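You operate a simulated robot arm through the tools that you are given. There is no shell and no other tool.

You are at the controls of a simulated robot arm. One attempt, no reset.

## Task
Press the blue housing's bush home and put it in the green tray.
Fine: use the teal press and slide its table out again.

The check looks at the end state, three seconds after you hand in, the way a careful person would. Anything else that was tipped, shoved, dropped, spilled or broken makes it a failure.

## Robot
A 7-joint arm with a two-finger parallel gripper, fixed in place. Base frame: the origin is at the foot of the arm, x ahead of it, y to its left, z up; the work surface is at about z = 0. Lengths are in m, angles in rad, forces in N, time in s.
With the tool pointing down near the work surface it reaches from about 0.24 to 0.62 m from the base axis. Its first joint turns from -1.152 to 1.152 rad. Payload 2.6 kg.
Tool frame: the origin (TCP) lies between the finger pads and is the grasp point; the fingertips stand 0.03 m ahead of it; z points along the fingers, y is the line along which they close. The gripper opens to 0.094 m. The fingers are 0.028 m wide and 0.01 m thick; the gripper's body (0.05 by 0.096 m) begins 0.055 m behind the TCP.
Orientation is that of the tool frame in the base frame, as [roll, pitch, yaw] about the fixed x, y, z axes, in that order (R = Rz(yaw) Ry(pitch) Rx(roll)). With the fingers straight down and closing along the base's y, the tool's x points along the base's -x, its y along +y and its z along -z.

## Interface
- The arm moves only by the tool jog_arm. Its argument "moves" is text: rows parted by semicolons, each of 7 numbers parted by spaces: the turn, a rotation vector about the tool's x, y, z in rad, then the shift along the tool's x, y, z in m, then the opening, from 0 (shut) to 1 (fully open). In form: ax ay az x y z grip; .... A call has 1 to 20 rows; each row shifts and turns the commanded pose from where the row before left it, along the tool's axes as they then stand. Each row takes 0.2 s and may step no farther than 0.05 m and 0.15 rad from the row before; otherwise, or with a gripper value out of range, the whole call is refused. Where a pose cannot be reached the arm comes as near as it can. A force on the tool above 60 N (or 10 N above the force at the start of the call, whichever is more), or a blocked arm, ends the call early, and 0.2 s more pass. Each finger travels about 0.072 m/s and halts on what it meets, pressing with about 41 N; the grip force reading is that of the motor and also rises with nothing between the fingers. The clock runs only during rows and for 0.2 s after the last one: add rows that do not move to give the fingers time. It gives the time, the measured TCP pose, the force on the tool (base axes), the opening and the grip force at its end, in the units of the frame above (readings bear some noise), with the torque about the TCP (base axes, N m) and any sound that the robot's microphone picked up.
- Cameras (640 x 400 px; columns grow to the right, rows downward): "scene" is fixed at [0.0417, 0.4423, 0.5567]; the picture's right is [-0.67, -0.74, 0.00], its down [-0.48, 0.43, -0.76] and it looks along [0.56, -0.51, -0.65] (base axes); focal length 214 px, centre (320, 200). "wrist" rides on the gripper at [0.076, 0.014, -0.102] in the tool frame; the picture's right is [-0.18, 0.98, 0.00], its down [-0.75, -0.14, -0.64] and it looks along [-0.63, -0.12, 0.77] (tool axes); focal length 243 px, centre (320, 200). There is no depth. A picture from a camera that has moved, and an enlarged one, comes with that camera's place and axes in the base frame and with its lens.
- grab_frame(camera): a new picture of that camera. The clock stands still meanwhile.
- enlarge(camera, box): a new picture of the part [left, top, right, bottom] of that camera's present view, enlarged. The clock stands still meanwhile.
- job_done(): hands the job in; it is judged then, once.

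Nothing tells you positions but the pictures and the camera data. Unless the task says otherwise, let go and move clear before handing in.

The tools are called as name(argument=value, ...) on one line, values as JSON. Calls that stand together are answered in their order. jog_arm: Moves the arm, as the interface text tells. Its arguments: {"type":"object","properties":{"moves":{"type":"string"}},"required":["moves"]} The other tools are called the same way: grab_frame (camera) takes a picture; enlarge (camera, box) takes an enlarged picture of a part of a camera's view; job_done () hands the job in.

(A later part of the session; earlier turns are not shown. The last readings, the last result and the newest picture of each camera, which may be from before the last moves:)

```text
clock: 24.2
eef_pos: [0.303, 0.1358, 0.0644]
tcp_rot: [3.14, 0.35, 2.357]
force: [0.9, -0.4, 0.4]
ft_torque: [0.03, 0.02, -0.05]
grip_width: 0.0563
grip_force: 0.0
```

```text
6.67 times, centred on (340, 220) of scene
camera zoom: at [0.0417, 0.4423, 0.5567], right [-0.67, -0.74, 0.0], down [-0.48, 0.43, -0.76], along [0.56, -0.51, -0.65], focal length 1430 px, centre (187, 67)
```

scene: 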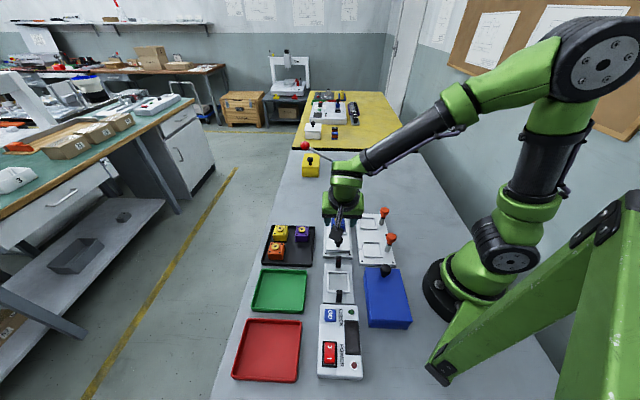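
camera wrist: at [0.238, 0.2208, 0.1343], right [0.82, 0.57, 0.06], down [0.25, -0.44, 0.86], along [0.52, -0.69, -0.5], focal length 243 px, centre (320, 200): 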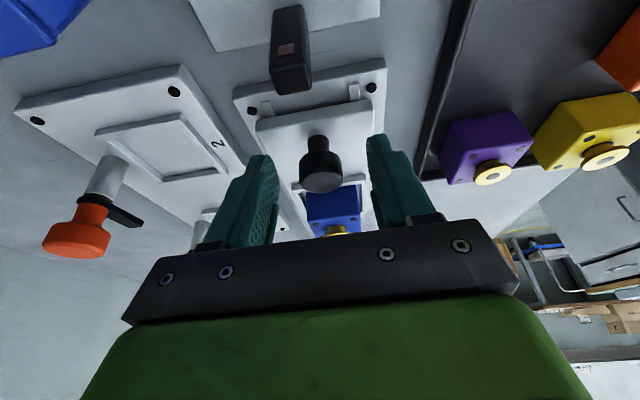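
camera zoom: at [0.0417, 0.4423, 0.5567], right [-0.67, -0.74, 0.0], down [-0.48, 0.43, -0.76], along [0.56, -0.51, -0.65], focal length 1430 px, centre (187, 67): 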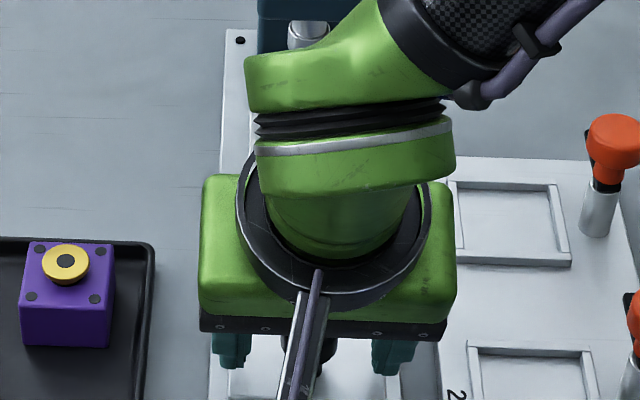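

The knob is centred between the fingers. I'll close on it.

jog_arm(moves="0 0 0 0 0 0 0.4; 0 0 0 0 0 0 0.15; 0 0 0 0 0 0 0.15; 0 0 0 0 0 0 0.15; 0 0 0 0 0 0 0.15")

grab_frame(camera="wrist")

```text
clock: 25.4
eef_pos: [0.3028, 0.135, 0.0645]
tcp_rot: [-3.141, 0.35, 2.357]
force: [-0.7, -1.9, 0.1]
ft_torque: [-0.02, 0.0, -0.06]
grip_width: 0.0251
grip_force: 45.0
```

```text
taken
camera wrist: at [0.238, 0.2207, 0.1344], right [0.82, 0.57, 0.06], down [0.25, -0.44, 0.86], along [0.52, -0.69, -0.5], focal length 243 px, centre (320, 200)
```

wrist: 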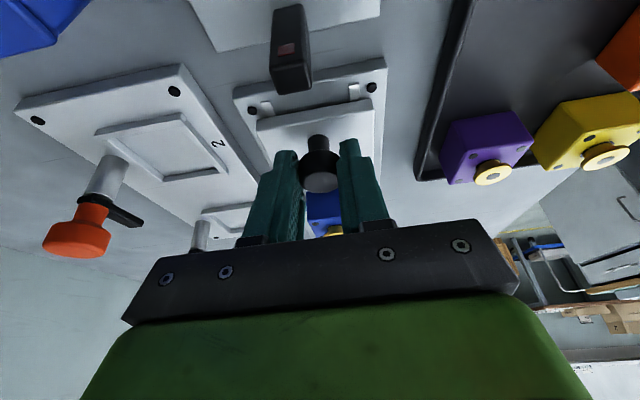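

The knob is gripped. I'll push the table in along the rail, half the way first, watching force.

jog_arm(moves="0 0 0 -0.0047 0 0.0017 0.15; 0 0 0 -0.0094 0 0.0034 0.15; 0 0 0 -0.0094 0 0.0034 0.15; 0 0 0 -0.0094 0 0.0034 0.15; 0 0 0 -0.0094 0 0.0034 0.15; 0 0 0 -0.0047 0 0.0017 0.15; 0 0 0 0 0 0 0.15")

grab_frame(camera="wrist")

grab_frame(camera="scene")

```text
clock: 27.0
eef_pos: [0.3386, 0.0998, 0.0642]
tcp_rot: [-3.141, 0.35, 2.354]
force: [-6.8, -7.8, 12.4]
ft_torque: [-0.48, -0.26, -0.05]
grip_width: 0.0251
grip_force: 45.2
```

```text
taken
camera wrist: at [0.2741, 0.185, 0.1344], right [0.82, 0.57, 0.06], down [0.24, -0.44, 0.86], along [0.52, -0.69, -0.5], focal length 243 px, centre (320, 200)
```

wrist: 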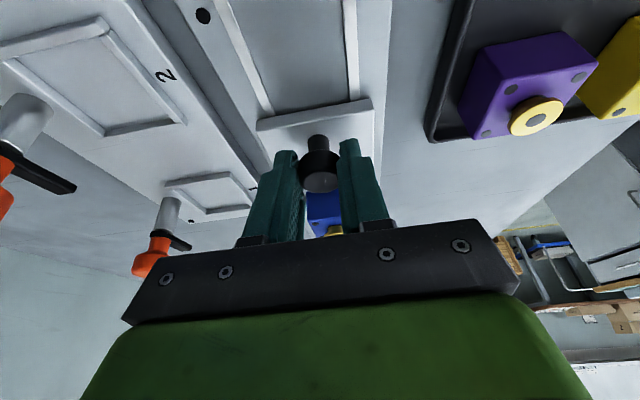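

```text
taken
```

scene: 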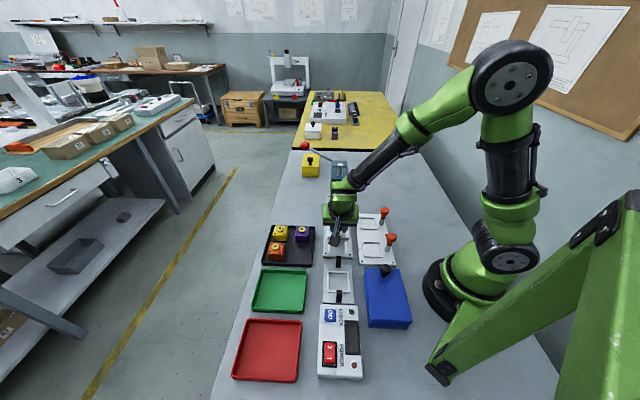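

The table slid along with the knob. There's a small sideways load of about 10 N, so I'll relieve it slightly and continue in.

jog_arm(moves="0 0 0 -0.0049 -0.0008 0.0012 0.15; 0 0 0 -0.0094 0 0.0034 0.15; 0 0 0 -0.0094 0 0.0034 0.15; 0 0 0 -0.0047 0 0.0017 0.15; 0 0 0 0 0 0 0.15")

grab_frame(camera="wrist")

enlarge(camera="scene", box=[280, 130, 400, 230])

```text
clock: 28.2
eef_pos: [0.3593, 0.0799, 0.0647]
tcp_rot: [-3.14, 0.348, 2.357]
force: [3.3, 2.0, -11.4]
ft_torque: [0.19, 0.27, 0.12]
grip_width: 0.025
grip_force: 44.8
```

```text
taken
camera wrist: at [0.2946, 0.1638, 0.1345], right [0.82, 0.57, 0.06], down [0.25, -0.44, 0.86], along [0.52, -0.69, -0.5], focal length 243 px, centre (320, 200)
```

wrist: 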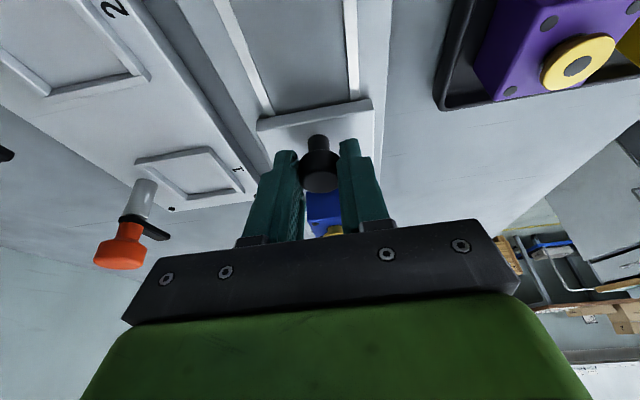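

```text
4.00 times, centred on (340, 180) of scene
camera zoom: at [0.0418, 0.4423, 0.5567], right [-0.67, -0.74, 0.0], down [-0.48, 0.43, -0.76], along [0.56, -0.51, -0.65], focal length 858 px, centre (240, 280)
```

zoom: 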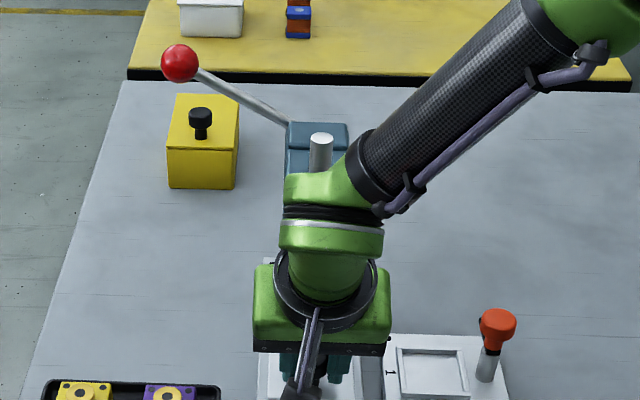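

The travel so far is 0.08 m and everything's clear. I'll continue in small steps, feeling for the end stop.

jog_arm(moves="0 0 0 -0.0046 0 0.002 0.15; 0 0 0 -0.0047 0 0.0017 0.15; 0 0 0 0 0 0 0.15")

jog_arm(moves="0 0 0 -0.00235 0 0.0009 0.15; 0 0 0 -0.00235 0 0.0008 0.15; 0 0 0 0 0 0 0.15")

grab_frame(camera="wrist")

enlarge(camera="scene", box=[280, 130, 400, 230])

```text
clock: 29.0
eef_pos: [0.3682, 0.071, 0.0653]
tcp_rot: [3.141, 0.349, 2.357]
force: [4.4, 4.5, -15.1]
ft_torque: [0.67, 0.51, 0.3]
grip_width: 0.0253
grip_force: 45.3
```

```text
clock: 29.8
eef_pos: [0.3714, 0.0676, 0.0645]
tcp_rot: [-3.141, 0.348, 2.358]
force: [7.6, 7.4, -21.1]
ft_torque: [0.44, 0.23, 0.14]
grip_width: 0.0253
grip_force: 45.1
```

```text
taken
camera wrist: at [0.3054, 0.1532, 0.1345], right [0.82, 0.57, 0.06], down [0.25, -0.45, 0.86], along [0.52, -0.69, -0.5], focal length 243 px, centre (320, 200)
```

wrist: 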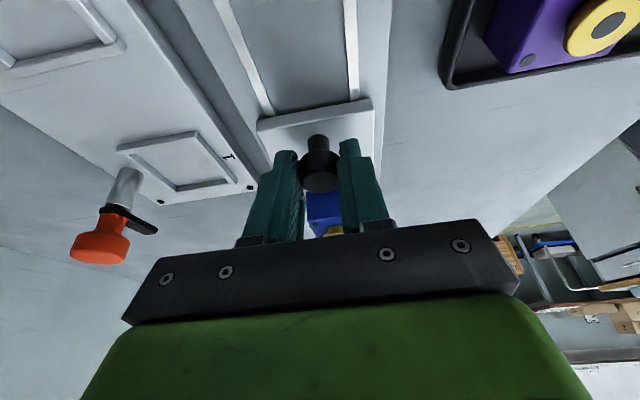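

```text
4.00 times, centred on (340, 180) of scene
camera zoom: at [0.0418, 0.4423, 0.5567], right [-0.67, -0.74, 0.0], down [-0.48, 0.43, -0.76], along [0.56, -0.51, -0.65], focal length 858 px, centre (240, 280)
```

zoom: 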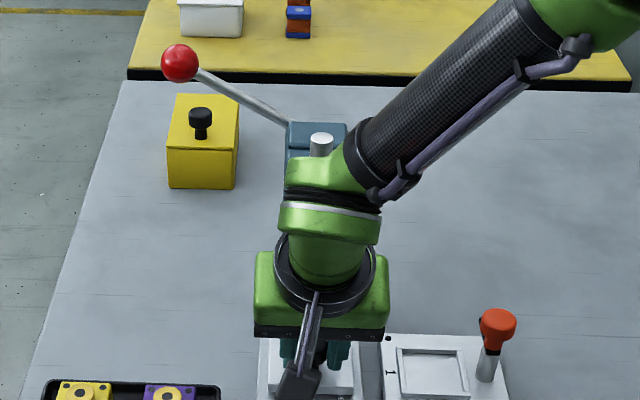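

jog_arm(moves="0 0 0 0.0002 0.0004 0.0005 0.15; 0 0 0 -0.0028 0 0.001 0.15; 0 0 0 0 0 0 0.15")

jog_arm(moves="0 0 0 -0.0028 0 0.001 0.15; 0 0 0 0 0 0 0.15")

jog_arm(moves="0 0 0 -0.0019 0 0.0007 0.15; 0 0 0 0 0 0 0.15")

grab_frame(camera="wrist")

```text
clock: 30.6
eef_pos: [0.3734, 0.0654, 0.0646]
tcp_rot: [-3.142, 0.352, 2.357]
force: [7.4, 3.4, -11.8]
ft_torque: [0.71, 0.59, 0.03]
grip_width: 0.025
grip_force: 44.8
```

```text
clock: 31.2
eef_pos: [0.3745, 0.0645, 0.0646]
tcp_rot: [3.141, 0.35, 2.355]
force: [-10.8, 13.0, 5.5]
ft_torque: [-0.49, -0.45, 0.13]
grip_width: 0.0251
grip_force: 44.9
```

```text
clock: 31.8
eef_pos: [0.3748, 0.0633, 0.0644]
tcp_rot: [-3.14, 0.349, 2.358]
force: [-24.9, 18.6, 14.5]
ft_torque: [0.3, 0.33, -0.04]
grip_width: 0.0253
grip_force: 45.5
```

```text
taken
camera wrist: at [0.3099, 0.1487, 0.1342], right [0.82, 0.57, 0.06], down [0.25, -0.45, 0.86], along [0.52, -0.69, -0.51], focal length 243 px, centre (320, 200)
```

wrist: 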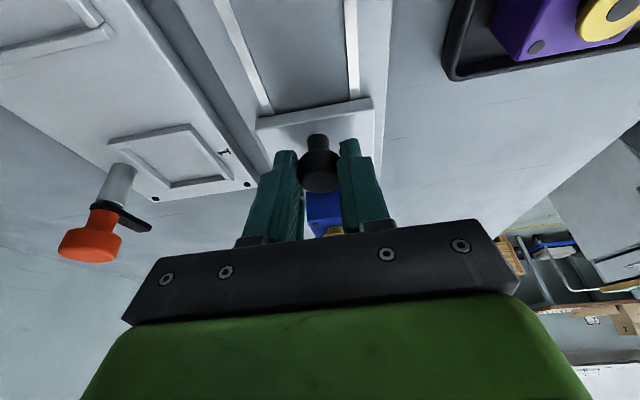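

I hit the stop at about 0.10 m of travel, with about 30 N resisting. That puts the nest at the ram axis. I'll relax the push, release the knob and back off along the fingers.

jog_arm(moves="0 0 0 0.0015 0 -0.0005 0.15; 0 0 0 0 0 0 0.15; 0 0 0 0 0 0 0.35; 0 0 0 0 0 0 0.6; 0 0 0 0 0 0 0.6; 0 0 0 0 0 0 0.6")

jog_arm(moves="0 0 0 0 0 -0.02 0.6; 0 0 0 0 0 -0.04 0.6; 0 0 0 0 0 -0.04 0.6; 0 0 0 0 0 0 0.6; 0 0 0 0 0 0 0.6")

grab_frame(camera="wrist")

enlarge(camera="wrist", box=[220, 60, 420, 240])

```text
clock: 33.2
eef_pos: [0.374, 0.0629, 0.0638]
tcp_rot: [3.142, 0.35, 2.356]
force: [0.3, 0.3, 0.9]
ft_torque: [-0.02, -0.01, 0.01]
grip_width: 0.0563
grip_force: 0.1
```

```text
clock: 34.4
eef_pos: [0.3528, 0.0864, 0.158]
tcp_rot: [-3.141, 0.349, 2.355]
force: [0.3, -0.2, -0.2]
ft_torque: [0.0, 0.0, -0.03]
grip_width: 0.0566
grip_force: 0.0
```

```text
taken
camera wrist: at [0.2864, 0.1725, 0.228], right [0.82, 0.57, 0.06], down [0.25, -0.44, 0.86], along [0.52, -0.69, -0.5], focal length 243 px, centre (320, 200)
```

wrist: 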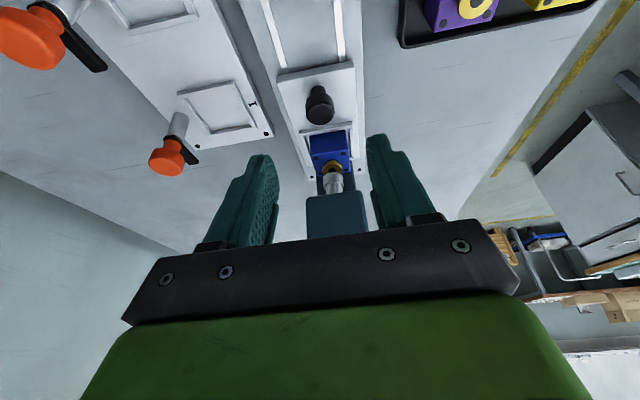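

```text
2.22 times, centred on (320, 150) of wrist
camera zoom: at [0.2864, 0.1725, 0.228], right [0.82, 0.57, 0.06], down [0.25, -0.44, 0.86], along [0.52, -0.69, -0.5], focal length 539 px, centre (320, 311)
```

zoom: 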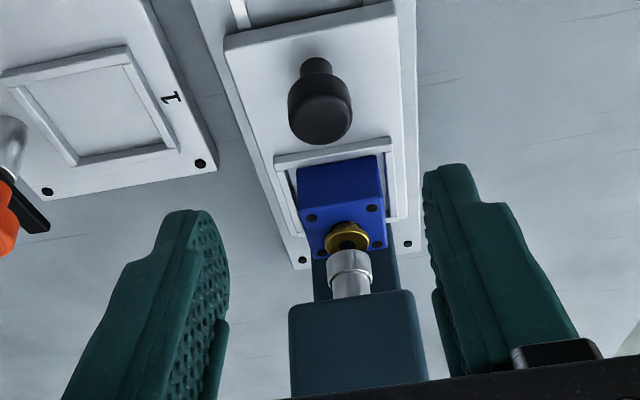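

The bush looks to be right under the ram. I'll check this in the scene camera, and the lever too.

enlarge(camera="scene", box=[280, 130, 380, 220])

grab_frame(camera="scene")

```text
4.44 times, centred on (330, 175) of scene
camera zoom: at [0.0417, 0.4423, 0.5567], right [-0.67, -0.74, 0.0], down [-0.48, 0.43, -0.76], along [0.56, -0.51, -0.65], focal length 953 px, centre (276, 311)
```

zoom: 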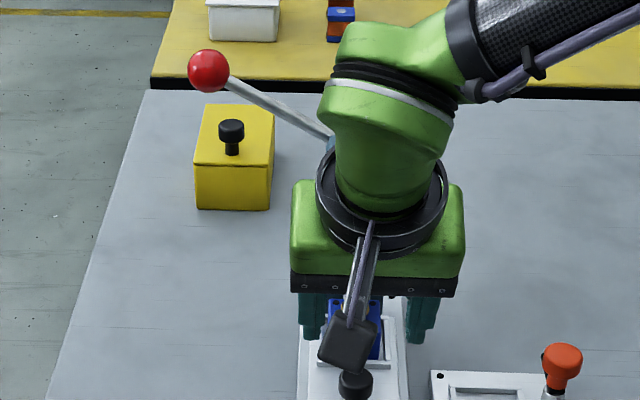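

```text
taken
```

scene: 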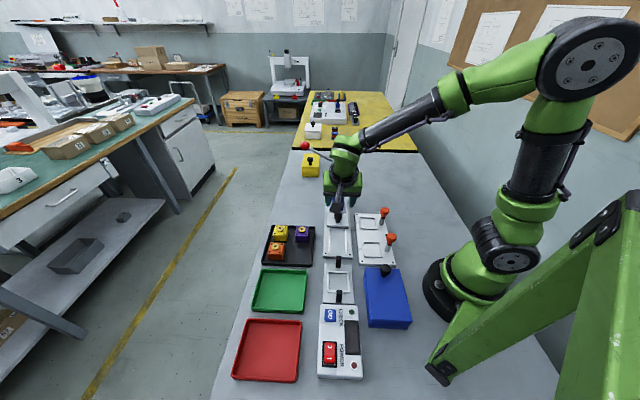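

Now for the lever. I'll untilt, rise clear of everything, close the fingers, and move out toward the ball for a closer look.

jog_arm(moves="0 0.0875 0 0 0 0 0.6; 0 0.0875 0 0 0 0 0.6; 0 0.0875 0 0 0 0 0.6; 0 0.0875 0 0 0 0 0.4; 0 0 0 0 0 -0.045 0; 0 0 0 0 0 -0.045 0; 0 0 0 0 0 -0.045 0; 0 0 0 0 0 -0.045 0; 0 0 0 0 0 0 0")

jog_arm(moves="0 0 0 -0.02 0.035 0 0; 0 0 0 -0.02 0.035 0 0; 0 0 0 -0.02 0.035 0 0; 0 0 0 -0.02 0.035 0 0; 0 0 0 0 0 0 0; 0 0 0 0 0 0 0")

grab_frame(camera="wrist")

grab_frame(camera="scene")

```text
clock: 36.4
eef_pos: [0.3509, 0.0888, 0.3389]
tcp_rot: [-3.141, 0.001, 2.357]
force: [0.5, 0.3, -0.1]
ft_torque: [-0.03, -0.01, 0.0]
grip_width: 0.0
grip_force: 33.0
```

```text
clock: 37.8
eef_pos: [0.5071, 0.1295, 0.3384]
tcp_rot: [-3.141, 0.0, 2.357]
force: [0.8, 0.1, -0.5]
ft_torque: [-0.01, 0.0, -0.02]
grip_width: 0.0
grip_force: 33.3
```

```text
taken
camera wrist: at [0.4636, 0.1941, 0.4404], right [0.82, 0.57, 0.0], down [0.43, -0.63, 0.64], along [0.36, -0.53, -0.77], focal length 243 px, centre (320, 200)
```

wrist: 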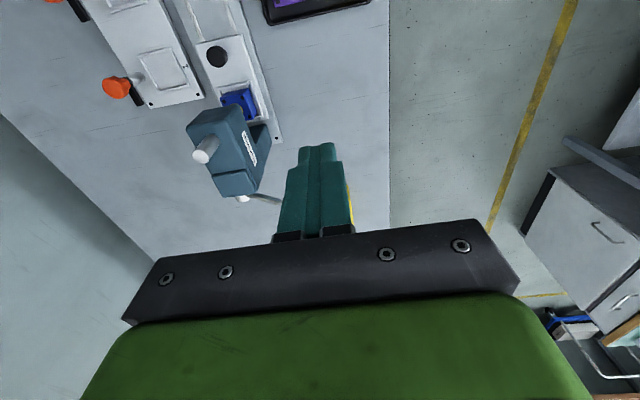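

```text
taken
```

scene: 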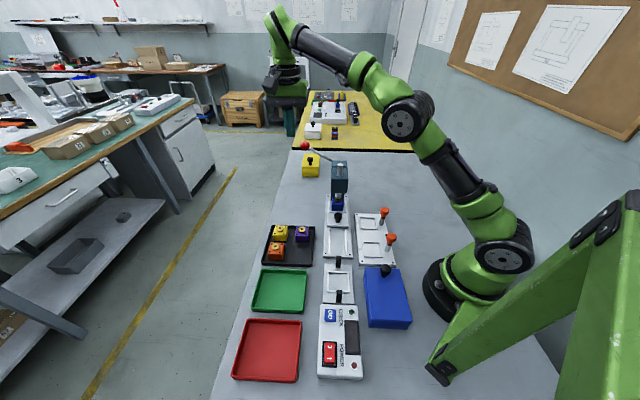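

enlarge(camera="scene", box=[290, 130, 370, 220])

enlarge(camera="wrist", box=[160, 60, 360, 240])

```text
4.44 times, centred on (330, 175) of scene
camera zoom: at [0.0417, 0.4423, 0.5567], right [-0.67, -0.74, 0.0], down [-0.48, 0.43, -0.76], along [0.56, -0.51, -0.65], focal length 953 px, centre (276, 311)
```

zoom: 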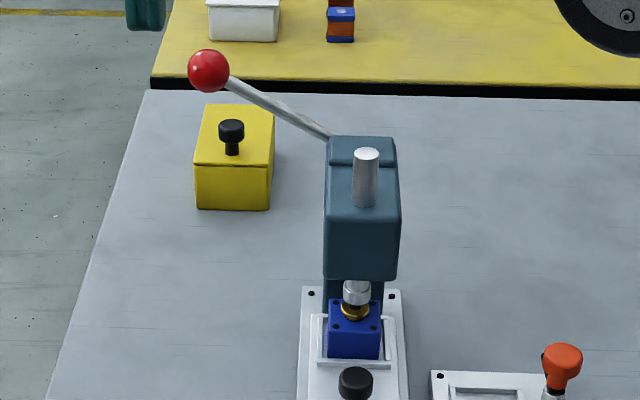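

```text
2.22 times, centred on (260, 150) of wrist
camera zoom: at [0.4636, 0.1941, 0.4404], right [0.82, 0.57, 0.0], down [0.43, -0.63, 0.64], along [0.36, -0.53, -0.77], focal length 539 px, centre (453, 311)
```

zoom: 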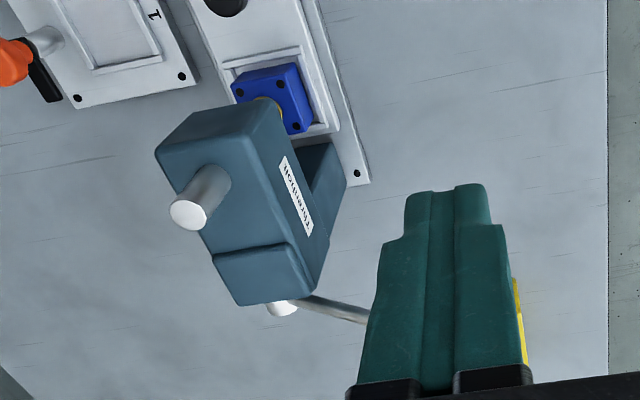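

I'll shift sideways a bit so the fingers don't hide the ball from the wrist camera.

jog_arm(moves="0 0 0 0 0.035 0 0; 0 0 0 0 0.035 0 0; 0 0 0 0 0 0 0; 0 0 0 0 0 0 0")

enlarge(camera="wrist", box=[120, 60, 320, 240])

```text
clock: 38.8
eef_pos: [0.5158, 0.1477, 0.3341]
tcp_rot: [3.139, 0.0, 2.356]
force: [-0.7, -0.2, 0.3]
ft_torque: [0.0, 0.04, -0.01]
grip_width: 0.0004
grip_force: 33.2
out of reach, approached as far as the arm can: row 1, 2
```

```text
2.22 times, centred on (220, 150) of wrist
camera zoom: at [0.4711, 0.2112, 0.4357], right [0.82, 0.57, 0.0], down [0.43, -0.63, 0.64], along [0.36, -0.53, -0.77], focal length 539 px, centre (542, 311)
```

zoom: 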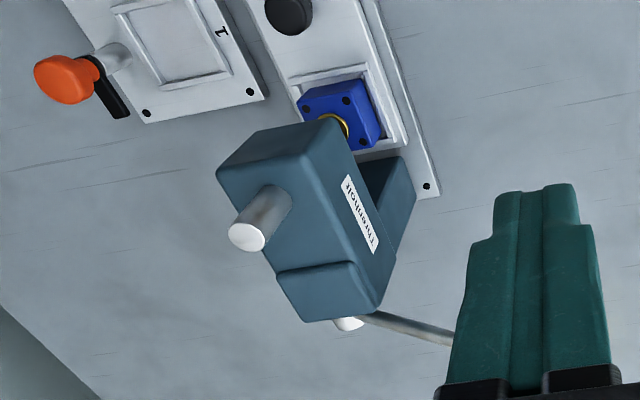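

That spot is near the arm's reach limit at this height, so I'll tilt the fingers outward toward the press rear. First I'll come back a bit, tilt by 0.3 rad, and see where that puts me.

jog_arm(moves="0 0 0 0 -0.035 0 0; 0 0 0 0 -0.035 0 0; 0 0 0 0 0 0 0; 0 0 0 0 0 0 0")

jog_arm(moves="0 -0.1 0 0 0 0 0; 0 -0.1 0 0 0 0 0; 0 -0.1 0 0 0 0 0; 0 0 0 0 0 0 0.5; 0 0 0 0 0 0 0.5; 0 0 0 0 0 0 0.5")

grab_frame(camera="wrist")

```text
clock: 39.8
eef_pos: [0.4645, 0.0969, 0.3327]
tcp_rot: [3.141, 0.0, 2.356]
force: [-0.4, 0.5, -0.5]
ft_torque: [0.01, 0.01, -0.01]
grip_width: 0.0003
grip_force: 32.8
```

```text
clock: 41.2
eef_pos: [0.4662, 0.0963, 0.3339]
tcp_rot: [-3.141, 0.298, 2.357]
force: [0.0, -0.1, 0.1]
ft_torque: [0.0, -0.02, 0.0]
grip_width: 0.0468
grip_force: 0.1
```

```text
taken
camera wrist: at [0.4025, 0.1802, 0.4088], right [0.82, 0.57, 0.05], down [0.28, -0.47, 0.84], along [0.5, -0.67, -0.55], focal length 243 px, centre (320, 200)
```

wrist: 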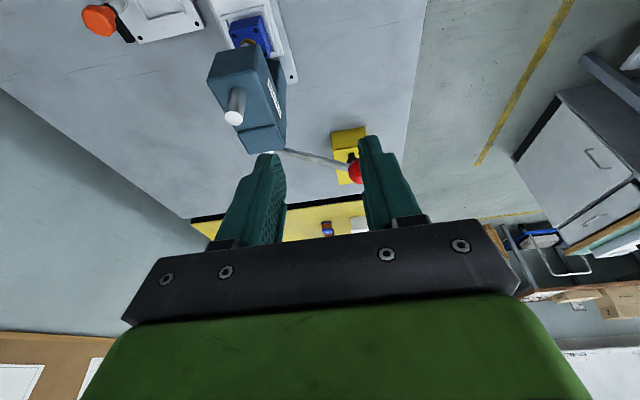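

enlarge(camera="wrist", box=[200, 60, 400, 210])

enlarge(camera="scene", box=[260, 80, 380, 200])

```text
2.67 times, centred on (300, 135) of wrist
camera zoom: at [0.4025, 0.1802, 0.4088], right [0.82, 0.57, 0.05], down [0.28, -0.47, 0.84], along [0.5, -0.67, -0.55], focal length 647 px, centre (373, 373)
```

zoom: 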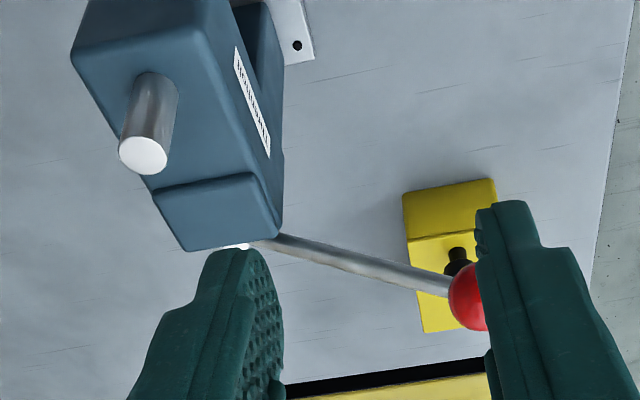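

```text
3.33 times, centred on (320, 140) of scene
camera zoom: at [0.0417, 0.4423, 0.5567], right [-0.67, -0.74, 0.0], down [-0.48, 0.43, -0.76], along [0.56, -0.51, -0.65], focal length 715 px, centre (320, 400)
```

zoom: 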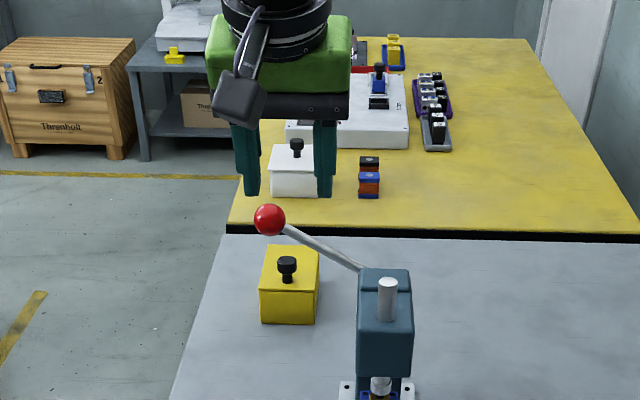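

The ball is at about a=0.4055, b=0.4325, z=0.211 (x≈0.593, y≈0.019), and its pivot is about 0.14 m away behind the head. I'll close the fingers and move to about 2 cm above the ball along the tilted tool axis.

jog_arm(moves="0 0 0 0 0 0 0; 0 0 0 0 0 0 0; 0 0 0 -0.0205 0.0071 0.0189 0; 0 0 0 -0.0205 0.0071 0.0189 0; 0 0 0 -0.0205 0.0071 0.0189 0; 0 0 0 -0.0205 0.0071 0.0189 0; 0 0 0 -0.0205 0.0071 0.0189 0; 0 0 0 0 0 0 0; 0 0 0 0 0 0 0")

grab_frame(camera="wrist")

enlarge(camera="scene", box=[260, 80, 380, 200])

```text
clock: 43.2
eef_pos: [0.5785, 0.0317, 0.274]
tcp_rot: [-3.141, 0.299, 2.355]
force: [0.3, -0.8, 0.2]
ft_torque: [0.06, 0.02, -0.04]
grip_width: 0.0002
grip_force: 33.1
```

```text
taken
camera wrist: at [0.5157, 0.1153, 0.3487], right [0.82, 0.57, 0.05], down [0.28, -0.47, 0.84], along [0.5, -0.67, -0.55], focal length 243 px, centre (320, 200)
```

wrist: 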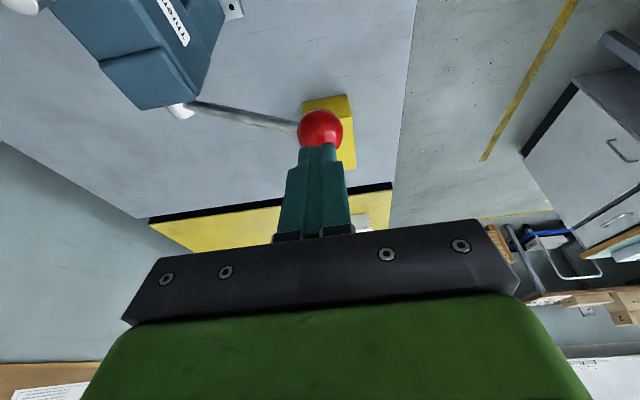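

```text
3.33 times, centred on (320, 140) of scene
camera zoom: at [0.0417, 0.4423, 0.5567], right [-0.67, -0.74, 0.0], down [-0.48, 0.43, -0.76], along [0.56, -0.51, -0.65], focal length 715 px, centre (320, 400)
```

zoom: 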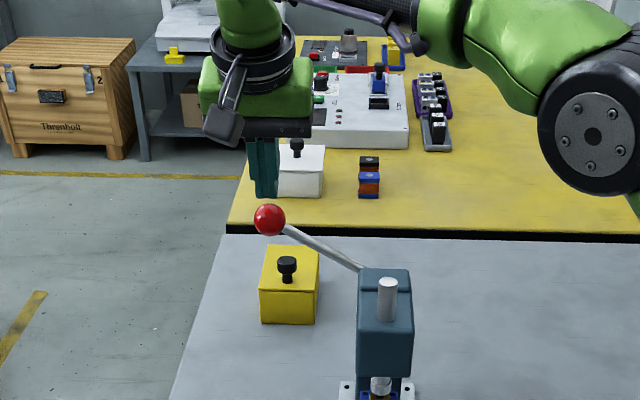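

The fingertips are lined up directly above the red ball with about 2 cm of gap. I'll lower to contact.

jog_arm(moves="0 0 0 0.002 0.0005 0.01 0; 0 0 0 0.001 0 0.006 0; 0 0 0 0 0 0 0")

enlarge(camera="wrist", box=[220, 60, 420, 210])

enlarge(camera="scene", box=[280, 110, 340, 170])

```text
clock: 44.0
eef_pos: [0.5806, 0.0326, 0.2577]
tcp_rot: [-3.141, 0.302, 2.357]
force: [0.1, -0.2, 0.3]
ft_torque: [0.04, 0.0, 0.02]
grip_width: 0.0
grip_force: 33.6
```

```text
2.67 times, centred on (320, 135) of wrist
camera zoom: at [0.5182, 0.1156, 0.3327], right [0.82, 0.57, 0.05], down [0.28, -0.47, 0.84], along [0.5, -0.67, -0.55], focal length 647 px, centre (320, 373)
```

zoom: 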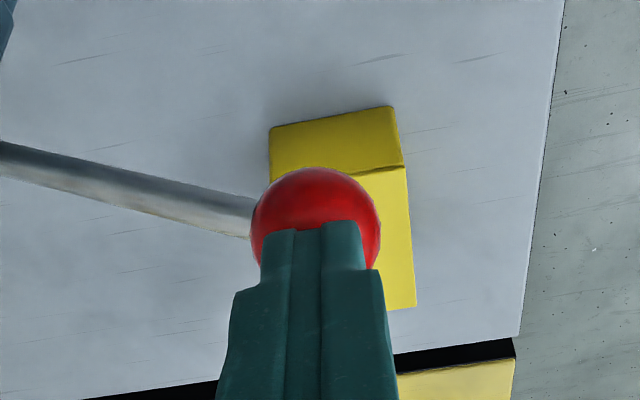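

```text
6.67 times, centred on (310, 140) of scene
camera zoom: at [0.0417, 0.4423, 0.5567], right [-0.67, -0.74, 0.0], down [-0.48, 0.43, -0.76], along [0.56, -0.51, -0.65], focal length 1430 px, centre (387, 600)
```

zoom: 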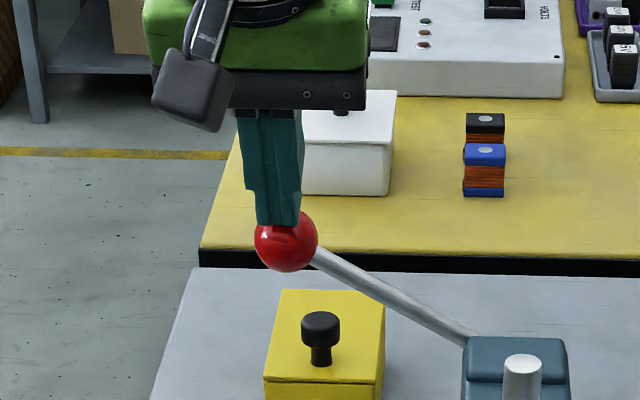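

The tips are just at the ball. I'll push down in small steps along the lever's arc and watch the force.

jog_arm(moves="0 0 0 0.0012 0.001 0.0038 0; 0 0 0 0.0012 0.0015 0.0038 0; 0 0 0 0 0 0 0")

jog_arm(moves="0 0 0 0.0015 0.002 0.0048 0; 0 0 0 0.0015 0.002 0.0048 0; 0 0 0 0 0 0 0")

enlarge(camera="scene", box=[280, 110, 370, 210])

enlarge(camera="wrist", box=[220, 60, 420, 210])

```text
clock: 44.8
eef_pos: [0.5829, 0.0355, 0.25]
tcp_rot: [3.141, 0.3, 2.357]
force: [0.1, 2.4, 4.0]
ft_torque: [0.04, -0.02, 0.02]
grip_width: 0.0
grip_force: 32.8
```

```text
clock: 45.6
eef_pos: [0.5856, 0.0368, 0.24]
tcp_rot: [-3.141, 0.3, 2.355]
force: [0.8, 1.4, 1.5]
ft_torque: [0.01, -0.03, -0.04]
grip_width: 0.0003
grip_force: 32.8
```

```text
4.00 times, centred on (325, 160) of scene
camera zoom: at [0.0417, 0.4423, 0.5567], right [-0.67, -0.74, 0.0], down [-0.48, 0.43, -0.76], along [0.56, -0.51, -0.65], focal length 858 px, centre (300, 360)
```

zoom: 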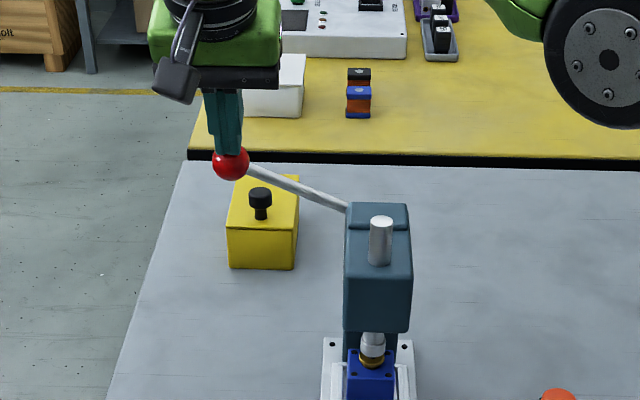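

```text
2.67 times, centred on (320, 135) of wrist
camera zoom: at [0.5231, 0.1203, 0.3144], right [0.82, 0.57, 0.05], down [0.27, -0.47, 0.84], along [0.5, -0.67, -0.55], focal length 647 px, centre (320, 373)
```

zoom: 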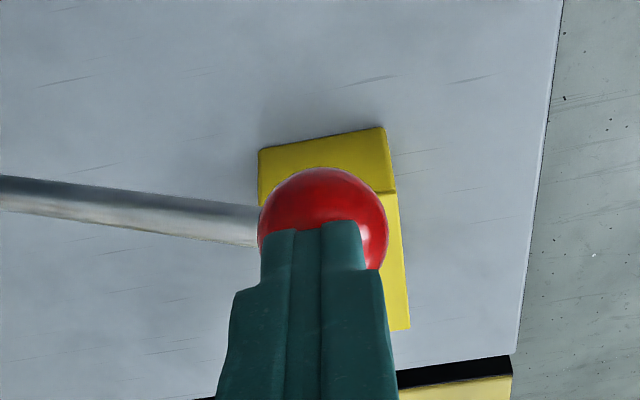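

The lever turns easily and the ram is coming down onto the bush. I'll keep following the arc.

jog_arm(moves="0 0 0 0.0015 0.0025 0.0048 0; 0 0 0 0.0015 0.0015 0.0048 0; 0 0 0 0 0 0 0")

jog_arm(moves="0 0 0 0.0015 0.0012 0.0048 0; 0 0 0 0.0015 0.001 0.0048 0; 0 0 0 0 0 0 0")

enlarge(camera="scene", box=[280, 110, 370, 210])

enlarge(camera="wrist", box=[220, 60, 420, 210])

```text
clock: 46.4
eef_pos: [0.588, 0.0403, 0.2306]
tcp_rot: [-3.141, 0.3, 2.354]
force: [-0.2, 0.4, 2.7]
ft_torque: [0.02, -0.02, 0.04]
grip_width: 0.0
grip_force: 32.9
```

```text
clock: 47.2
eef_pos: [0.5892, 0.0426, 0.2202]
tcp_rot: [-3.141, 0.3, 2.357]
force: [-0.3, 2.7, 3.7]
ft_torque: [0.0, -0.02, 0.01]
grip_width: 0.0003
grip_force: 33.0
```

```text
4.00 times, centred on (325, 160) of scene
camera zoom: at [0.0417, 0.4423, 0.5567], right [-0.67, -0.74, 0.0], down [-0.48, 0.43, -0.76], along [0.56, -0.51, -0.65], focal length 858 px, centre (300, 360)
```

zoom: 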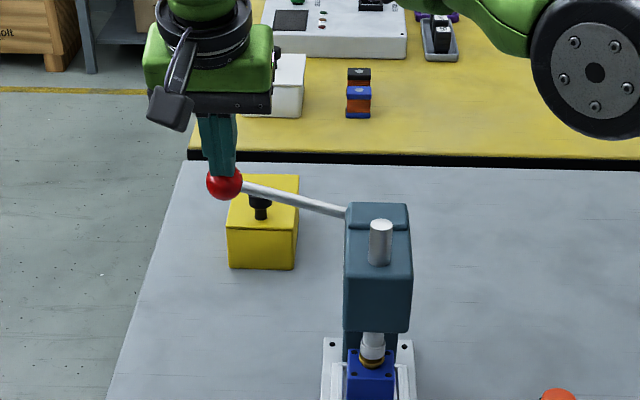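

```text
2.67 times, centred on (320, 135) of wrist
camera zoom: at [0.5271, 0.1249, 0.2944], right [0.82, 0.57, 0.05], down [0.28, -0.47, 0.84], along [0.5, -0.67, -0.55], focal length 647 px, centre (320, 373)
```

zoom: 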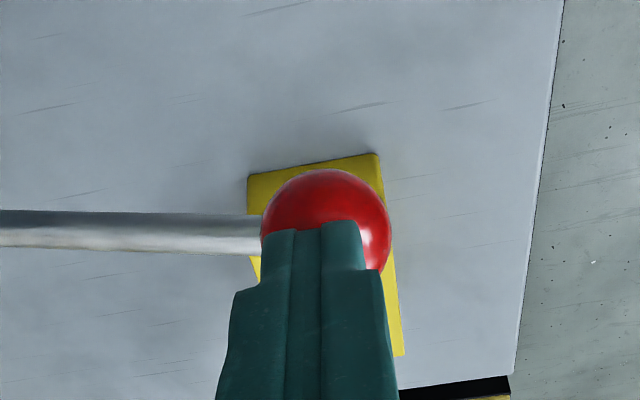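

The ram is nearly on the bush. I'll continue down with a slight outward correction.

jog_arm(moves="0 0 0 0.0015 0.002 0.0048 0; 0 0 0 0.0015 0.0015 0.0048 0; 0 0 0 0 0 0 0")

jog_arm(moves="0 0 0 0.0015 0.0008 0.0048 0; 0 0 0 0.0015 0.0005 0.0048 0; 0 0 0 0 0 0 0")

enlarge(camera="scene", box=[280, 110, 370, 210])

enlarge(camera="wrist", box=[220, 60, 420, 210])

```text
clock: 48.0
eef_pos: [0.5922, 0.0432, 0.21]
tcp_rot: [-3.141, 0.301, 2.355]
force: [-0.2, 0.6, 3.2]
ft_torque: [0.0, -0.03, 0.03]
grip_width: 0.0
grip_force: 33.0
```

```text
clock: 48.8
eef_pos: [0.5922, 0.0447, 0.1991]
tcp_rot: [3.141, 0.299, 2.357]
force: [-0.4, 1.2, 3.5]
ft_torque: [0.01, 0.02, 0.0]
grip_width: 0.0
grip_force: 32.4
```

```text
4.00 times, centred on (325, 160) of scene
camera zoom: at [0.0417, 0.4423, 0.5567], right [-0.67, -0.74, 0.0], down [-0.48, 0.43, -0.76], along [0.56, -0.51, -0.65], focal length 858 px, centre (300, 360)
```

zoom: 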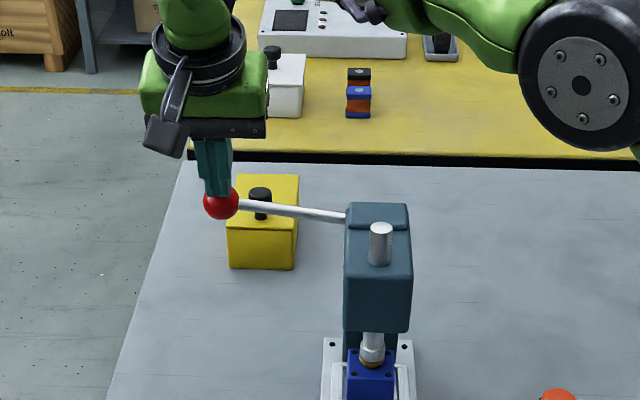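

```text
2.67 times, centred on (320, 135) of wrist
camera zoom: at [0.5305, 0.1285, 0.2739], right [0.82, 0.57, 0.05], down [0.28, -0.47, 0.84], along [0.5, -0.67, -0.55], focal length 647 px, centre (320, 373)
```

zoom: 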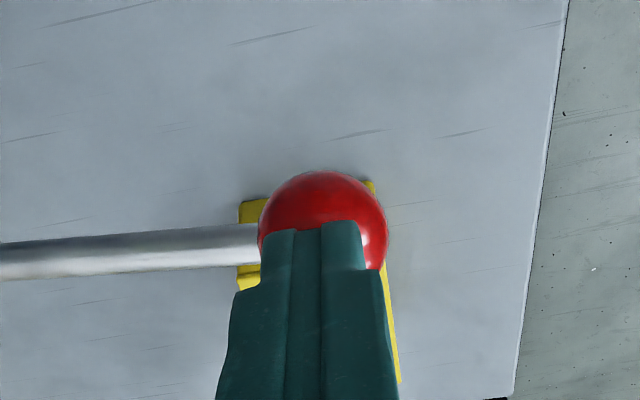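

jog_arm(moves="0 0 0 0.0015 0.0008 0.0048 0; 0 0 0 0.0015 0.0003 0.0048 0; 0 0 0 0 0 0 0")

jog_arm(moves="0 0 0 0.0015 0 0.0048 0; 0 0 0 0.0015 -0.0003 0.0048 0; 0 0 0 0 0 0 0")

enlarge(camera="scene", box=[280, 110, 370, 210])

enlarge(camera="wrist", box=[220, 60, 420, 210])

```text
clock: 49.6
eef_pos: [0.5932, 0.0455, 0.1901]
tcp_rot: [3.141, 0.3, 2.357]
force: [-0.5, 1.8, 2.0]
ft_torque: [0.0, -0.02, 0.05]
grip_width: 0.0
grip_force: 33.0
```

```text
clock: 50.4
eef_pos: [0.5933, 0.0459, 0.1793]
tcp_rot: [3.14, 0.3, 2.357]
force: [0.1, 2.0, 6.3]
ft_torque: [0.04, -0.08, 0.05]
grip_width: 0.0
grip_force: 33.2
```

```text
4.00 times, centred on (325, 160) of scene
camera zoom: at [0.0417, 0.4423, 0.5567], right [-0.67, -0.74, 0.0], down [-0.48, 0.43, -0.76], along [0.56, -0.51, -0.65], focal length 858 px, centre (300, 360)
```

zoom: 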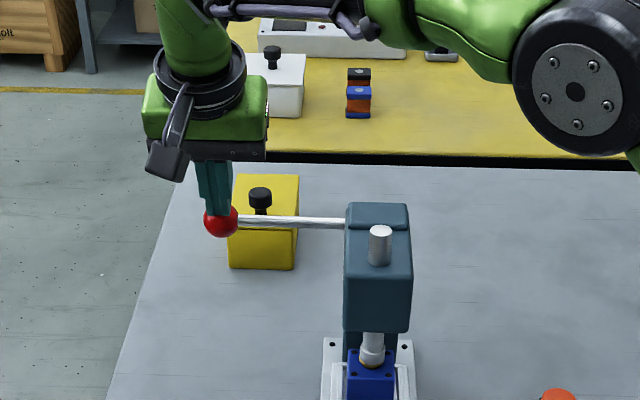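

```text
2.67 times, centred on (320, 135) of wrist
camera zoom: at [0.5308, 0.129, 0.2546], right [0.82, 0.57, 0.06], down [0.27, -0.47, 0.84], along [0.5, -0.67, -0.55], focal length 647 px, centre (320, 373)
```

zoom: 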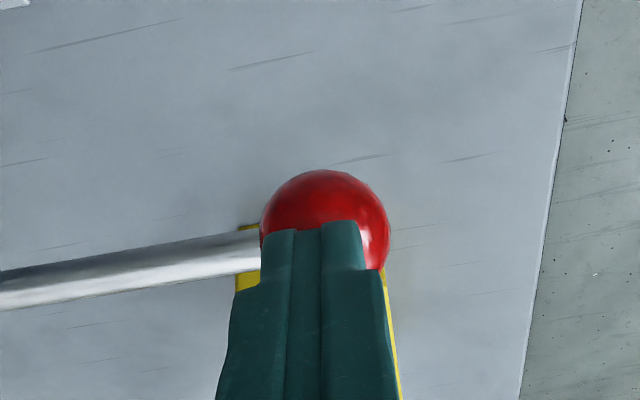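

The force is beginning to rise, so the ram is probably touching the bush. I'll go on in smaller steps.

jog_arm(moves="0 0 0 0.0015 0 0.0048 0; 0 0 0 0 0 0 0")

jog_arm(moves="0 0 0 0.0015 -0.0003 0.0048 0; 0 0 0 0 0 0 0")

jog_arm(moves="0 0 0 0.0015 -0.0005 0.0048 0; 0 0 0 0 0 0 0")

enlarge(camera="scene", box=[280, 110, 370, 210])

enlarge(camera="wrist", box=[220, 60, 420, 210])

```text
clock: 51.0
eef_pos: [0.594, 0.0457, 0.1748]
tcp_rot: [-3.141, 0.301, 2.356]
force: [0.6, 3.1, 8.8]
ft_torque: [0.05, -0.07, 0.09]
grip_width: 0.0
grip_force: 33.0
```

```text
clock: 51.6
eef_pos: [0.5938, 0.0461, 0.1704]
tcp_rot: [3.139, 0.302, 2.358]
force: [0.4, 6.2, 12.3]
ft_torque: [0.04, -0.11, 0.15]
grip_width: 0.0
grip_force: 33.1
```

```text
clock: 52.2
eef_pos: [0.5936, 0.046, 0.1639]
tcp_rot: [3.14, 0.3, 2.357]
force: [-0.2, 6.0, 12.3]
ft_torque: [0.1, -0.06, 0.03]
grip_width: 0.0001
grip_force: 33.2
```

```text
4.00 times, centred on (325, 160) of scene
camera zoom: at [0.0416, 0.4423, 0.5567], right [-0.67, -0.74, 0.0], down [-0.48, 0.43, -0.76], along [0.56, -0.51, -0.65], focal length 858 px, centre (300, 360)
```

zoom: 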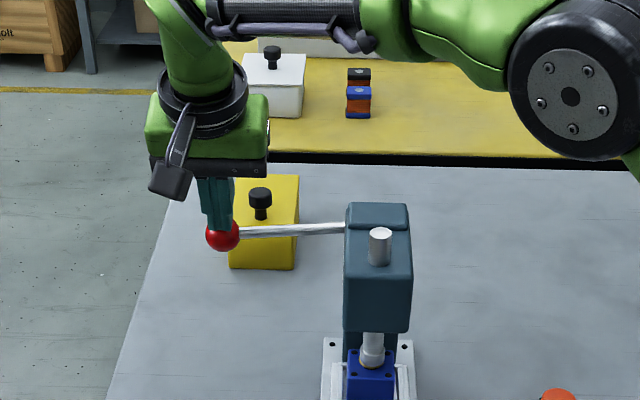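

```text
2.67 times, centred on (320, 135) of wrist
camera zoom: at [0.5305, 0.1286, 0.2391], right [0.82, 0.57, 0.06], down [0.28, -0.48, 0.84], along [0.5, -0.67, -0.55], focal length 647 px, centre (320, 373)
```

zoom: 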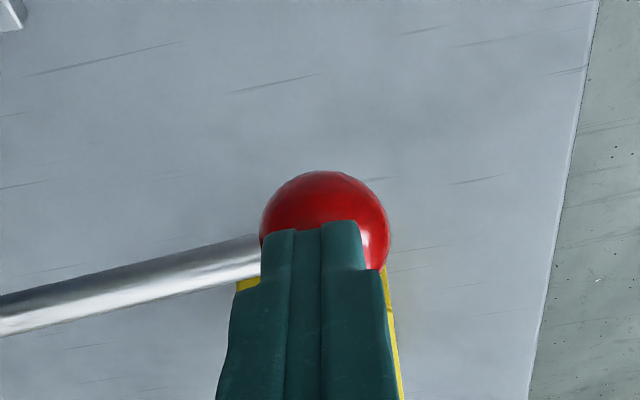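

The bush is being pressed at a steady force of about 12 N. I'll continue until it goes solid.

jog_arm(moves="0 0 0 0.0015 -0.0003 0.0048 0; 0 0 0 0 0 0 0")

jog_arm(moves="0 0 0 0.0015 -0.0005 0.0048 0; 0 0 0 0 0 0 0")

jog_arm(moves="0 0 0 0.0015 -0.0007 0.0048 0; 0 0 0 0 0 0 0")

enlarge(camera="scene", box=[280, 110, 370, 210])

enlarge(camera="wrist", box=[220, 60, 420, 210])

```text
clock: 52.8
eef_pos: [0.5928, 0.0459, 0.1583]
tcp_rot: [3.141, 0.3, 2.356]
force: [-2.8, 7.3, 11.6]
ft_torque: [0.08, 0.05, 0.15]
grip_width: 0.0001
grip_force: 32.6
```

```text
clock: 53.4
eef_pos: [0.5927, 0.044, 0.1547]
tcp_rot: [3.141, 0.3, 2.355]
force: [-1.8, 7.5, 12.2]
ft_torque: [0.15, -0.04, 0.12]
grip_width: 0.0
grip_force: 32.6
```

```text
clock: 54.0
eef_pos: [0.5918, 0.0449, 0.1494]
tcp_rot: [3.141, 0.301, 2.356]
force: [-0.9, 6.6, 12.1]
ft_torque: [0.03, -0.05, 0.16]
grip_width: 0.0
grip_force: 33.3
```

```text
4.00 times, centred on (325, 160) of scene
camera zoom: at [0.0416, 0.4423, 0.5567], right [-0.67, -0.74, 0.0], down [-0.48, 0.43, -0.76], along [0.56, -0.51, -0.65], focal length 858 px, centre (300, 360)
```

zoom: 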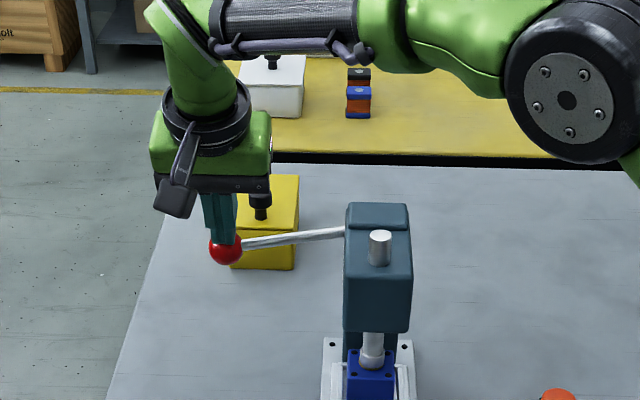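

```text
2.67 times, centred on (320, 135) of wrist
camera zoom: at [0.5294, 0.127, 0.2241], right [0.82, 0.57, 0.06], down [0.27, -0.47, 0.84], along [0.5, -0.67, -0.55], focal length 647 px, centre (320, 373)
```

zoom: 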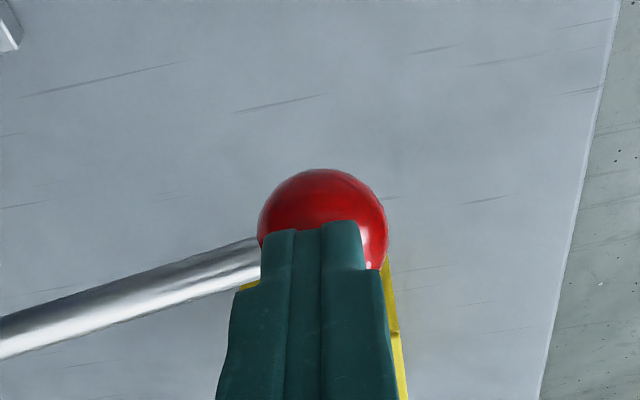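

jog_arm(moves="0 0 0 0.0015 -0.0010 0.0048 0; 0 0 0 0 0 0 0")

jog_arm(moves="0 0 0 0.0015 -0.0012 0.0048 0; 0 0 0 0 0 0 0")

jog_arm(moves="0 0 0 0.0015 -0.0014 0.0048 0; 0 0 0 0 0 0 0")

enlarge(camera="scene", box=[320, 160, 370, 220])

enlarge(camera="wrist", box=[220, 60, 420, 210])

```text
clock: 54.6
eef_pos: [0.5908, 0.0427, 0.1445]
tcp_rot: [3.139, 0.301, 2.355]
force: [2.6, 5.2, 12.6]
ft_torque: [0.03, -0.1, 0.09]
grip_width: 0.0002
grip_force: 33.3
```

```text
clock: 55.2
eef_pos: [0.5905, 0.0423, 0.1388]
tcp_rot: [3.142, 0.3, 2.357]
force: [0.9, 3.3, 12.9]
ft_torque: [-0.05, -0.08, 0.18]
grip_width: 0.0
grip_force: 32.8
```

```text
clock: 55.8
eef_pos: [0.5902, 0.0415, 0.134]
tcp_rot: [-3.141, 0.3, 2.354]
force: [-1.3, 1.7, 9.5]
ft_torque: [-0.06, -0.02, 0.12]
grip_width: 0.0
grip_force: 32.9
```

```text
6.67 times, centred on (345, 190) of scene
camera zoom: at [0.0416, 0.4422, 0.5567], right [-0.67, -0.74, 0.0], down [-0.48, 0.43, -0.76], along [0.56, -0.51, -0.65], focal length 1430 px, centre (153, 267)
```

zoom: 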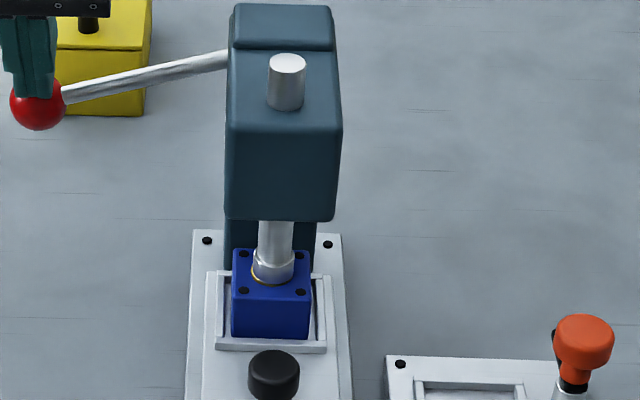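

```text
2.67 times, centred on (320, 135) of wrist
camera zoom: at [0.5263, 0.1249, 0.2087], right [0.82, 0.57, 0.05], down [0.28, -0.47, 0.84], along [0.5, -0.67, -0.55], focal length 647 px, centre (320, 373)
```

zoom: 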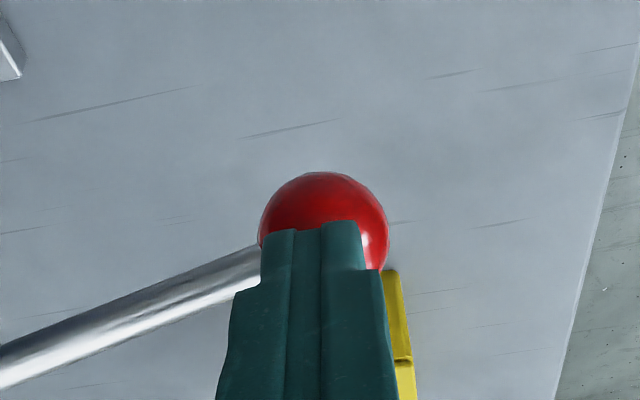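

The bush is nearly flush now. I'll continue in fine steps to the hard stop.

jog_arm(moves="0 0 0 0.0012 -0.0012 0.0038 0; 0 0 0 0 0 0 0")

jog_arm(moves="0 0 0 0.0012 -0.0013 0.0038 0; 0 0 0 0 0 0 0")

jog_arm(moves="0 0 0 0.0012 -0.0014 0.0038 0; 0 0 0 0 0 0 0")

enlarge(camera="scene", box=[320, 160, 370, 220])

```text
clock: 56.4
eef_pos: [0.588, 0.0419, 0.1305]
tcp_rot: [3.14, 0.303, 2.355]
force: [0.5, 2.5, 12.5]
ft_torque: [-0.03, -0.06, 0.14]
grip_width: 0.0
grip_force: 32.8
```

```text
clock: 57.0
eef_pos: [0.5891, 0.0399, 0.1307]
tcp_rot: [3.133, 0.303, 2.357]
force: [-14.3, 6.5, 34.0]
ft_torque: [-0.2, 0.2, 0.42]
grip_width: 0.0
grip_force: 33.4
```

```text
clock: 57.6
eef_pos: [0.588, 0.0409, 0.1326]
tcp_rot: [3.125, 0.307, 2.352]
force: [-8.3, 1.1, 13.7]
ft_torque: [-0.08, 0.16, -0.03]
grip_width: 0.0
grip_force: 33.0
stopped in row 2: the force on the tool passed its limit at 60 N (the readings are from after the stop); the commanded pose is now the measured one
```

```text
6.67 times, centred on (345, 190) of scene
camera zoom: at [0.0417, 0.4422, 0.5567], right [-0.67, -0.74, 0.0], down [-0.48, 0.43, -0.76], along [0.56, -0.51, -0.65], focal length 1430 px, centre (153, 267)
```

zoom: 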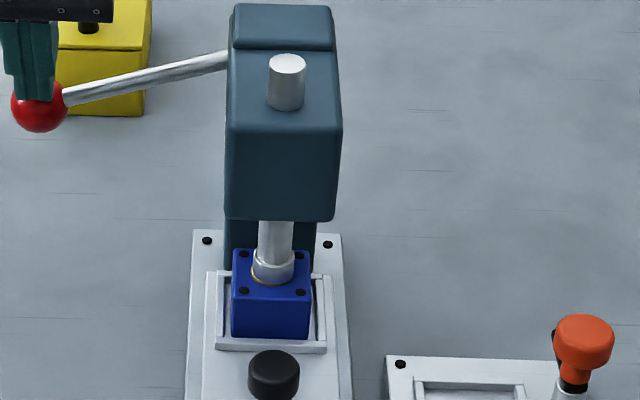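

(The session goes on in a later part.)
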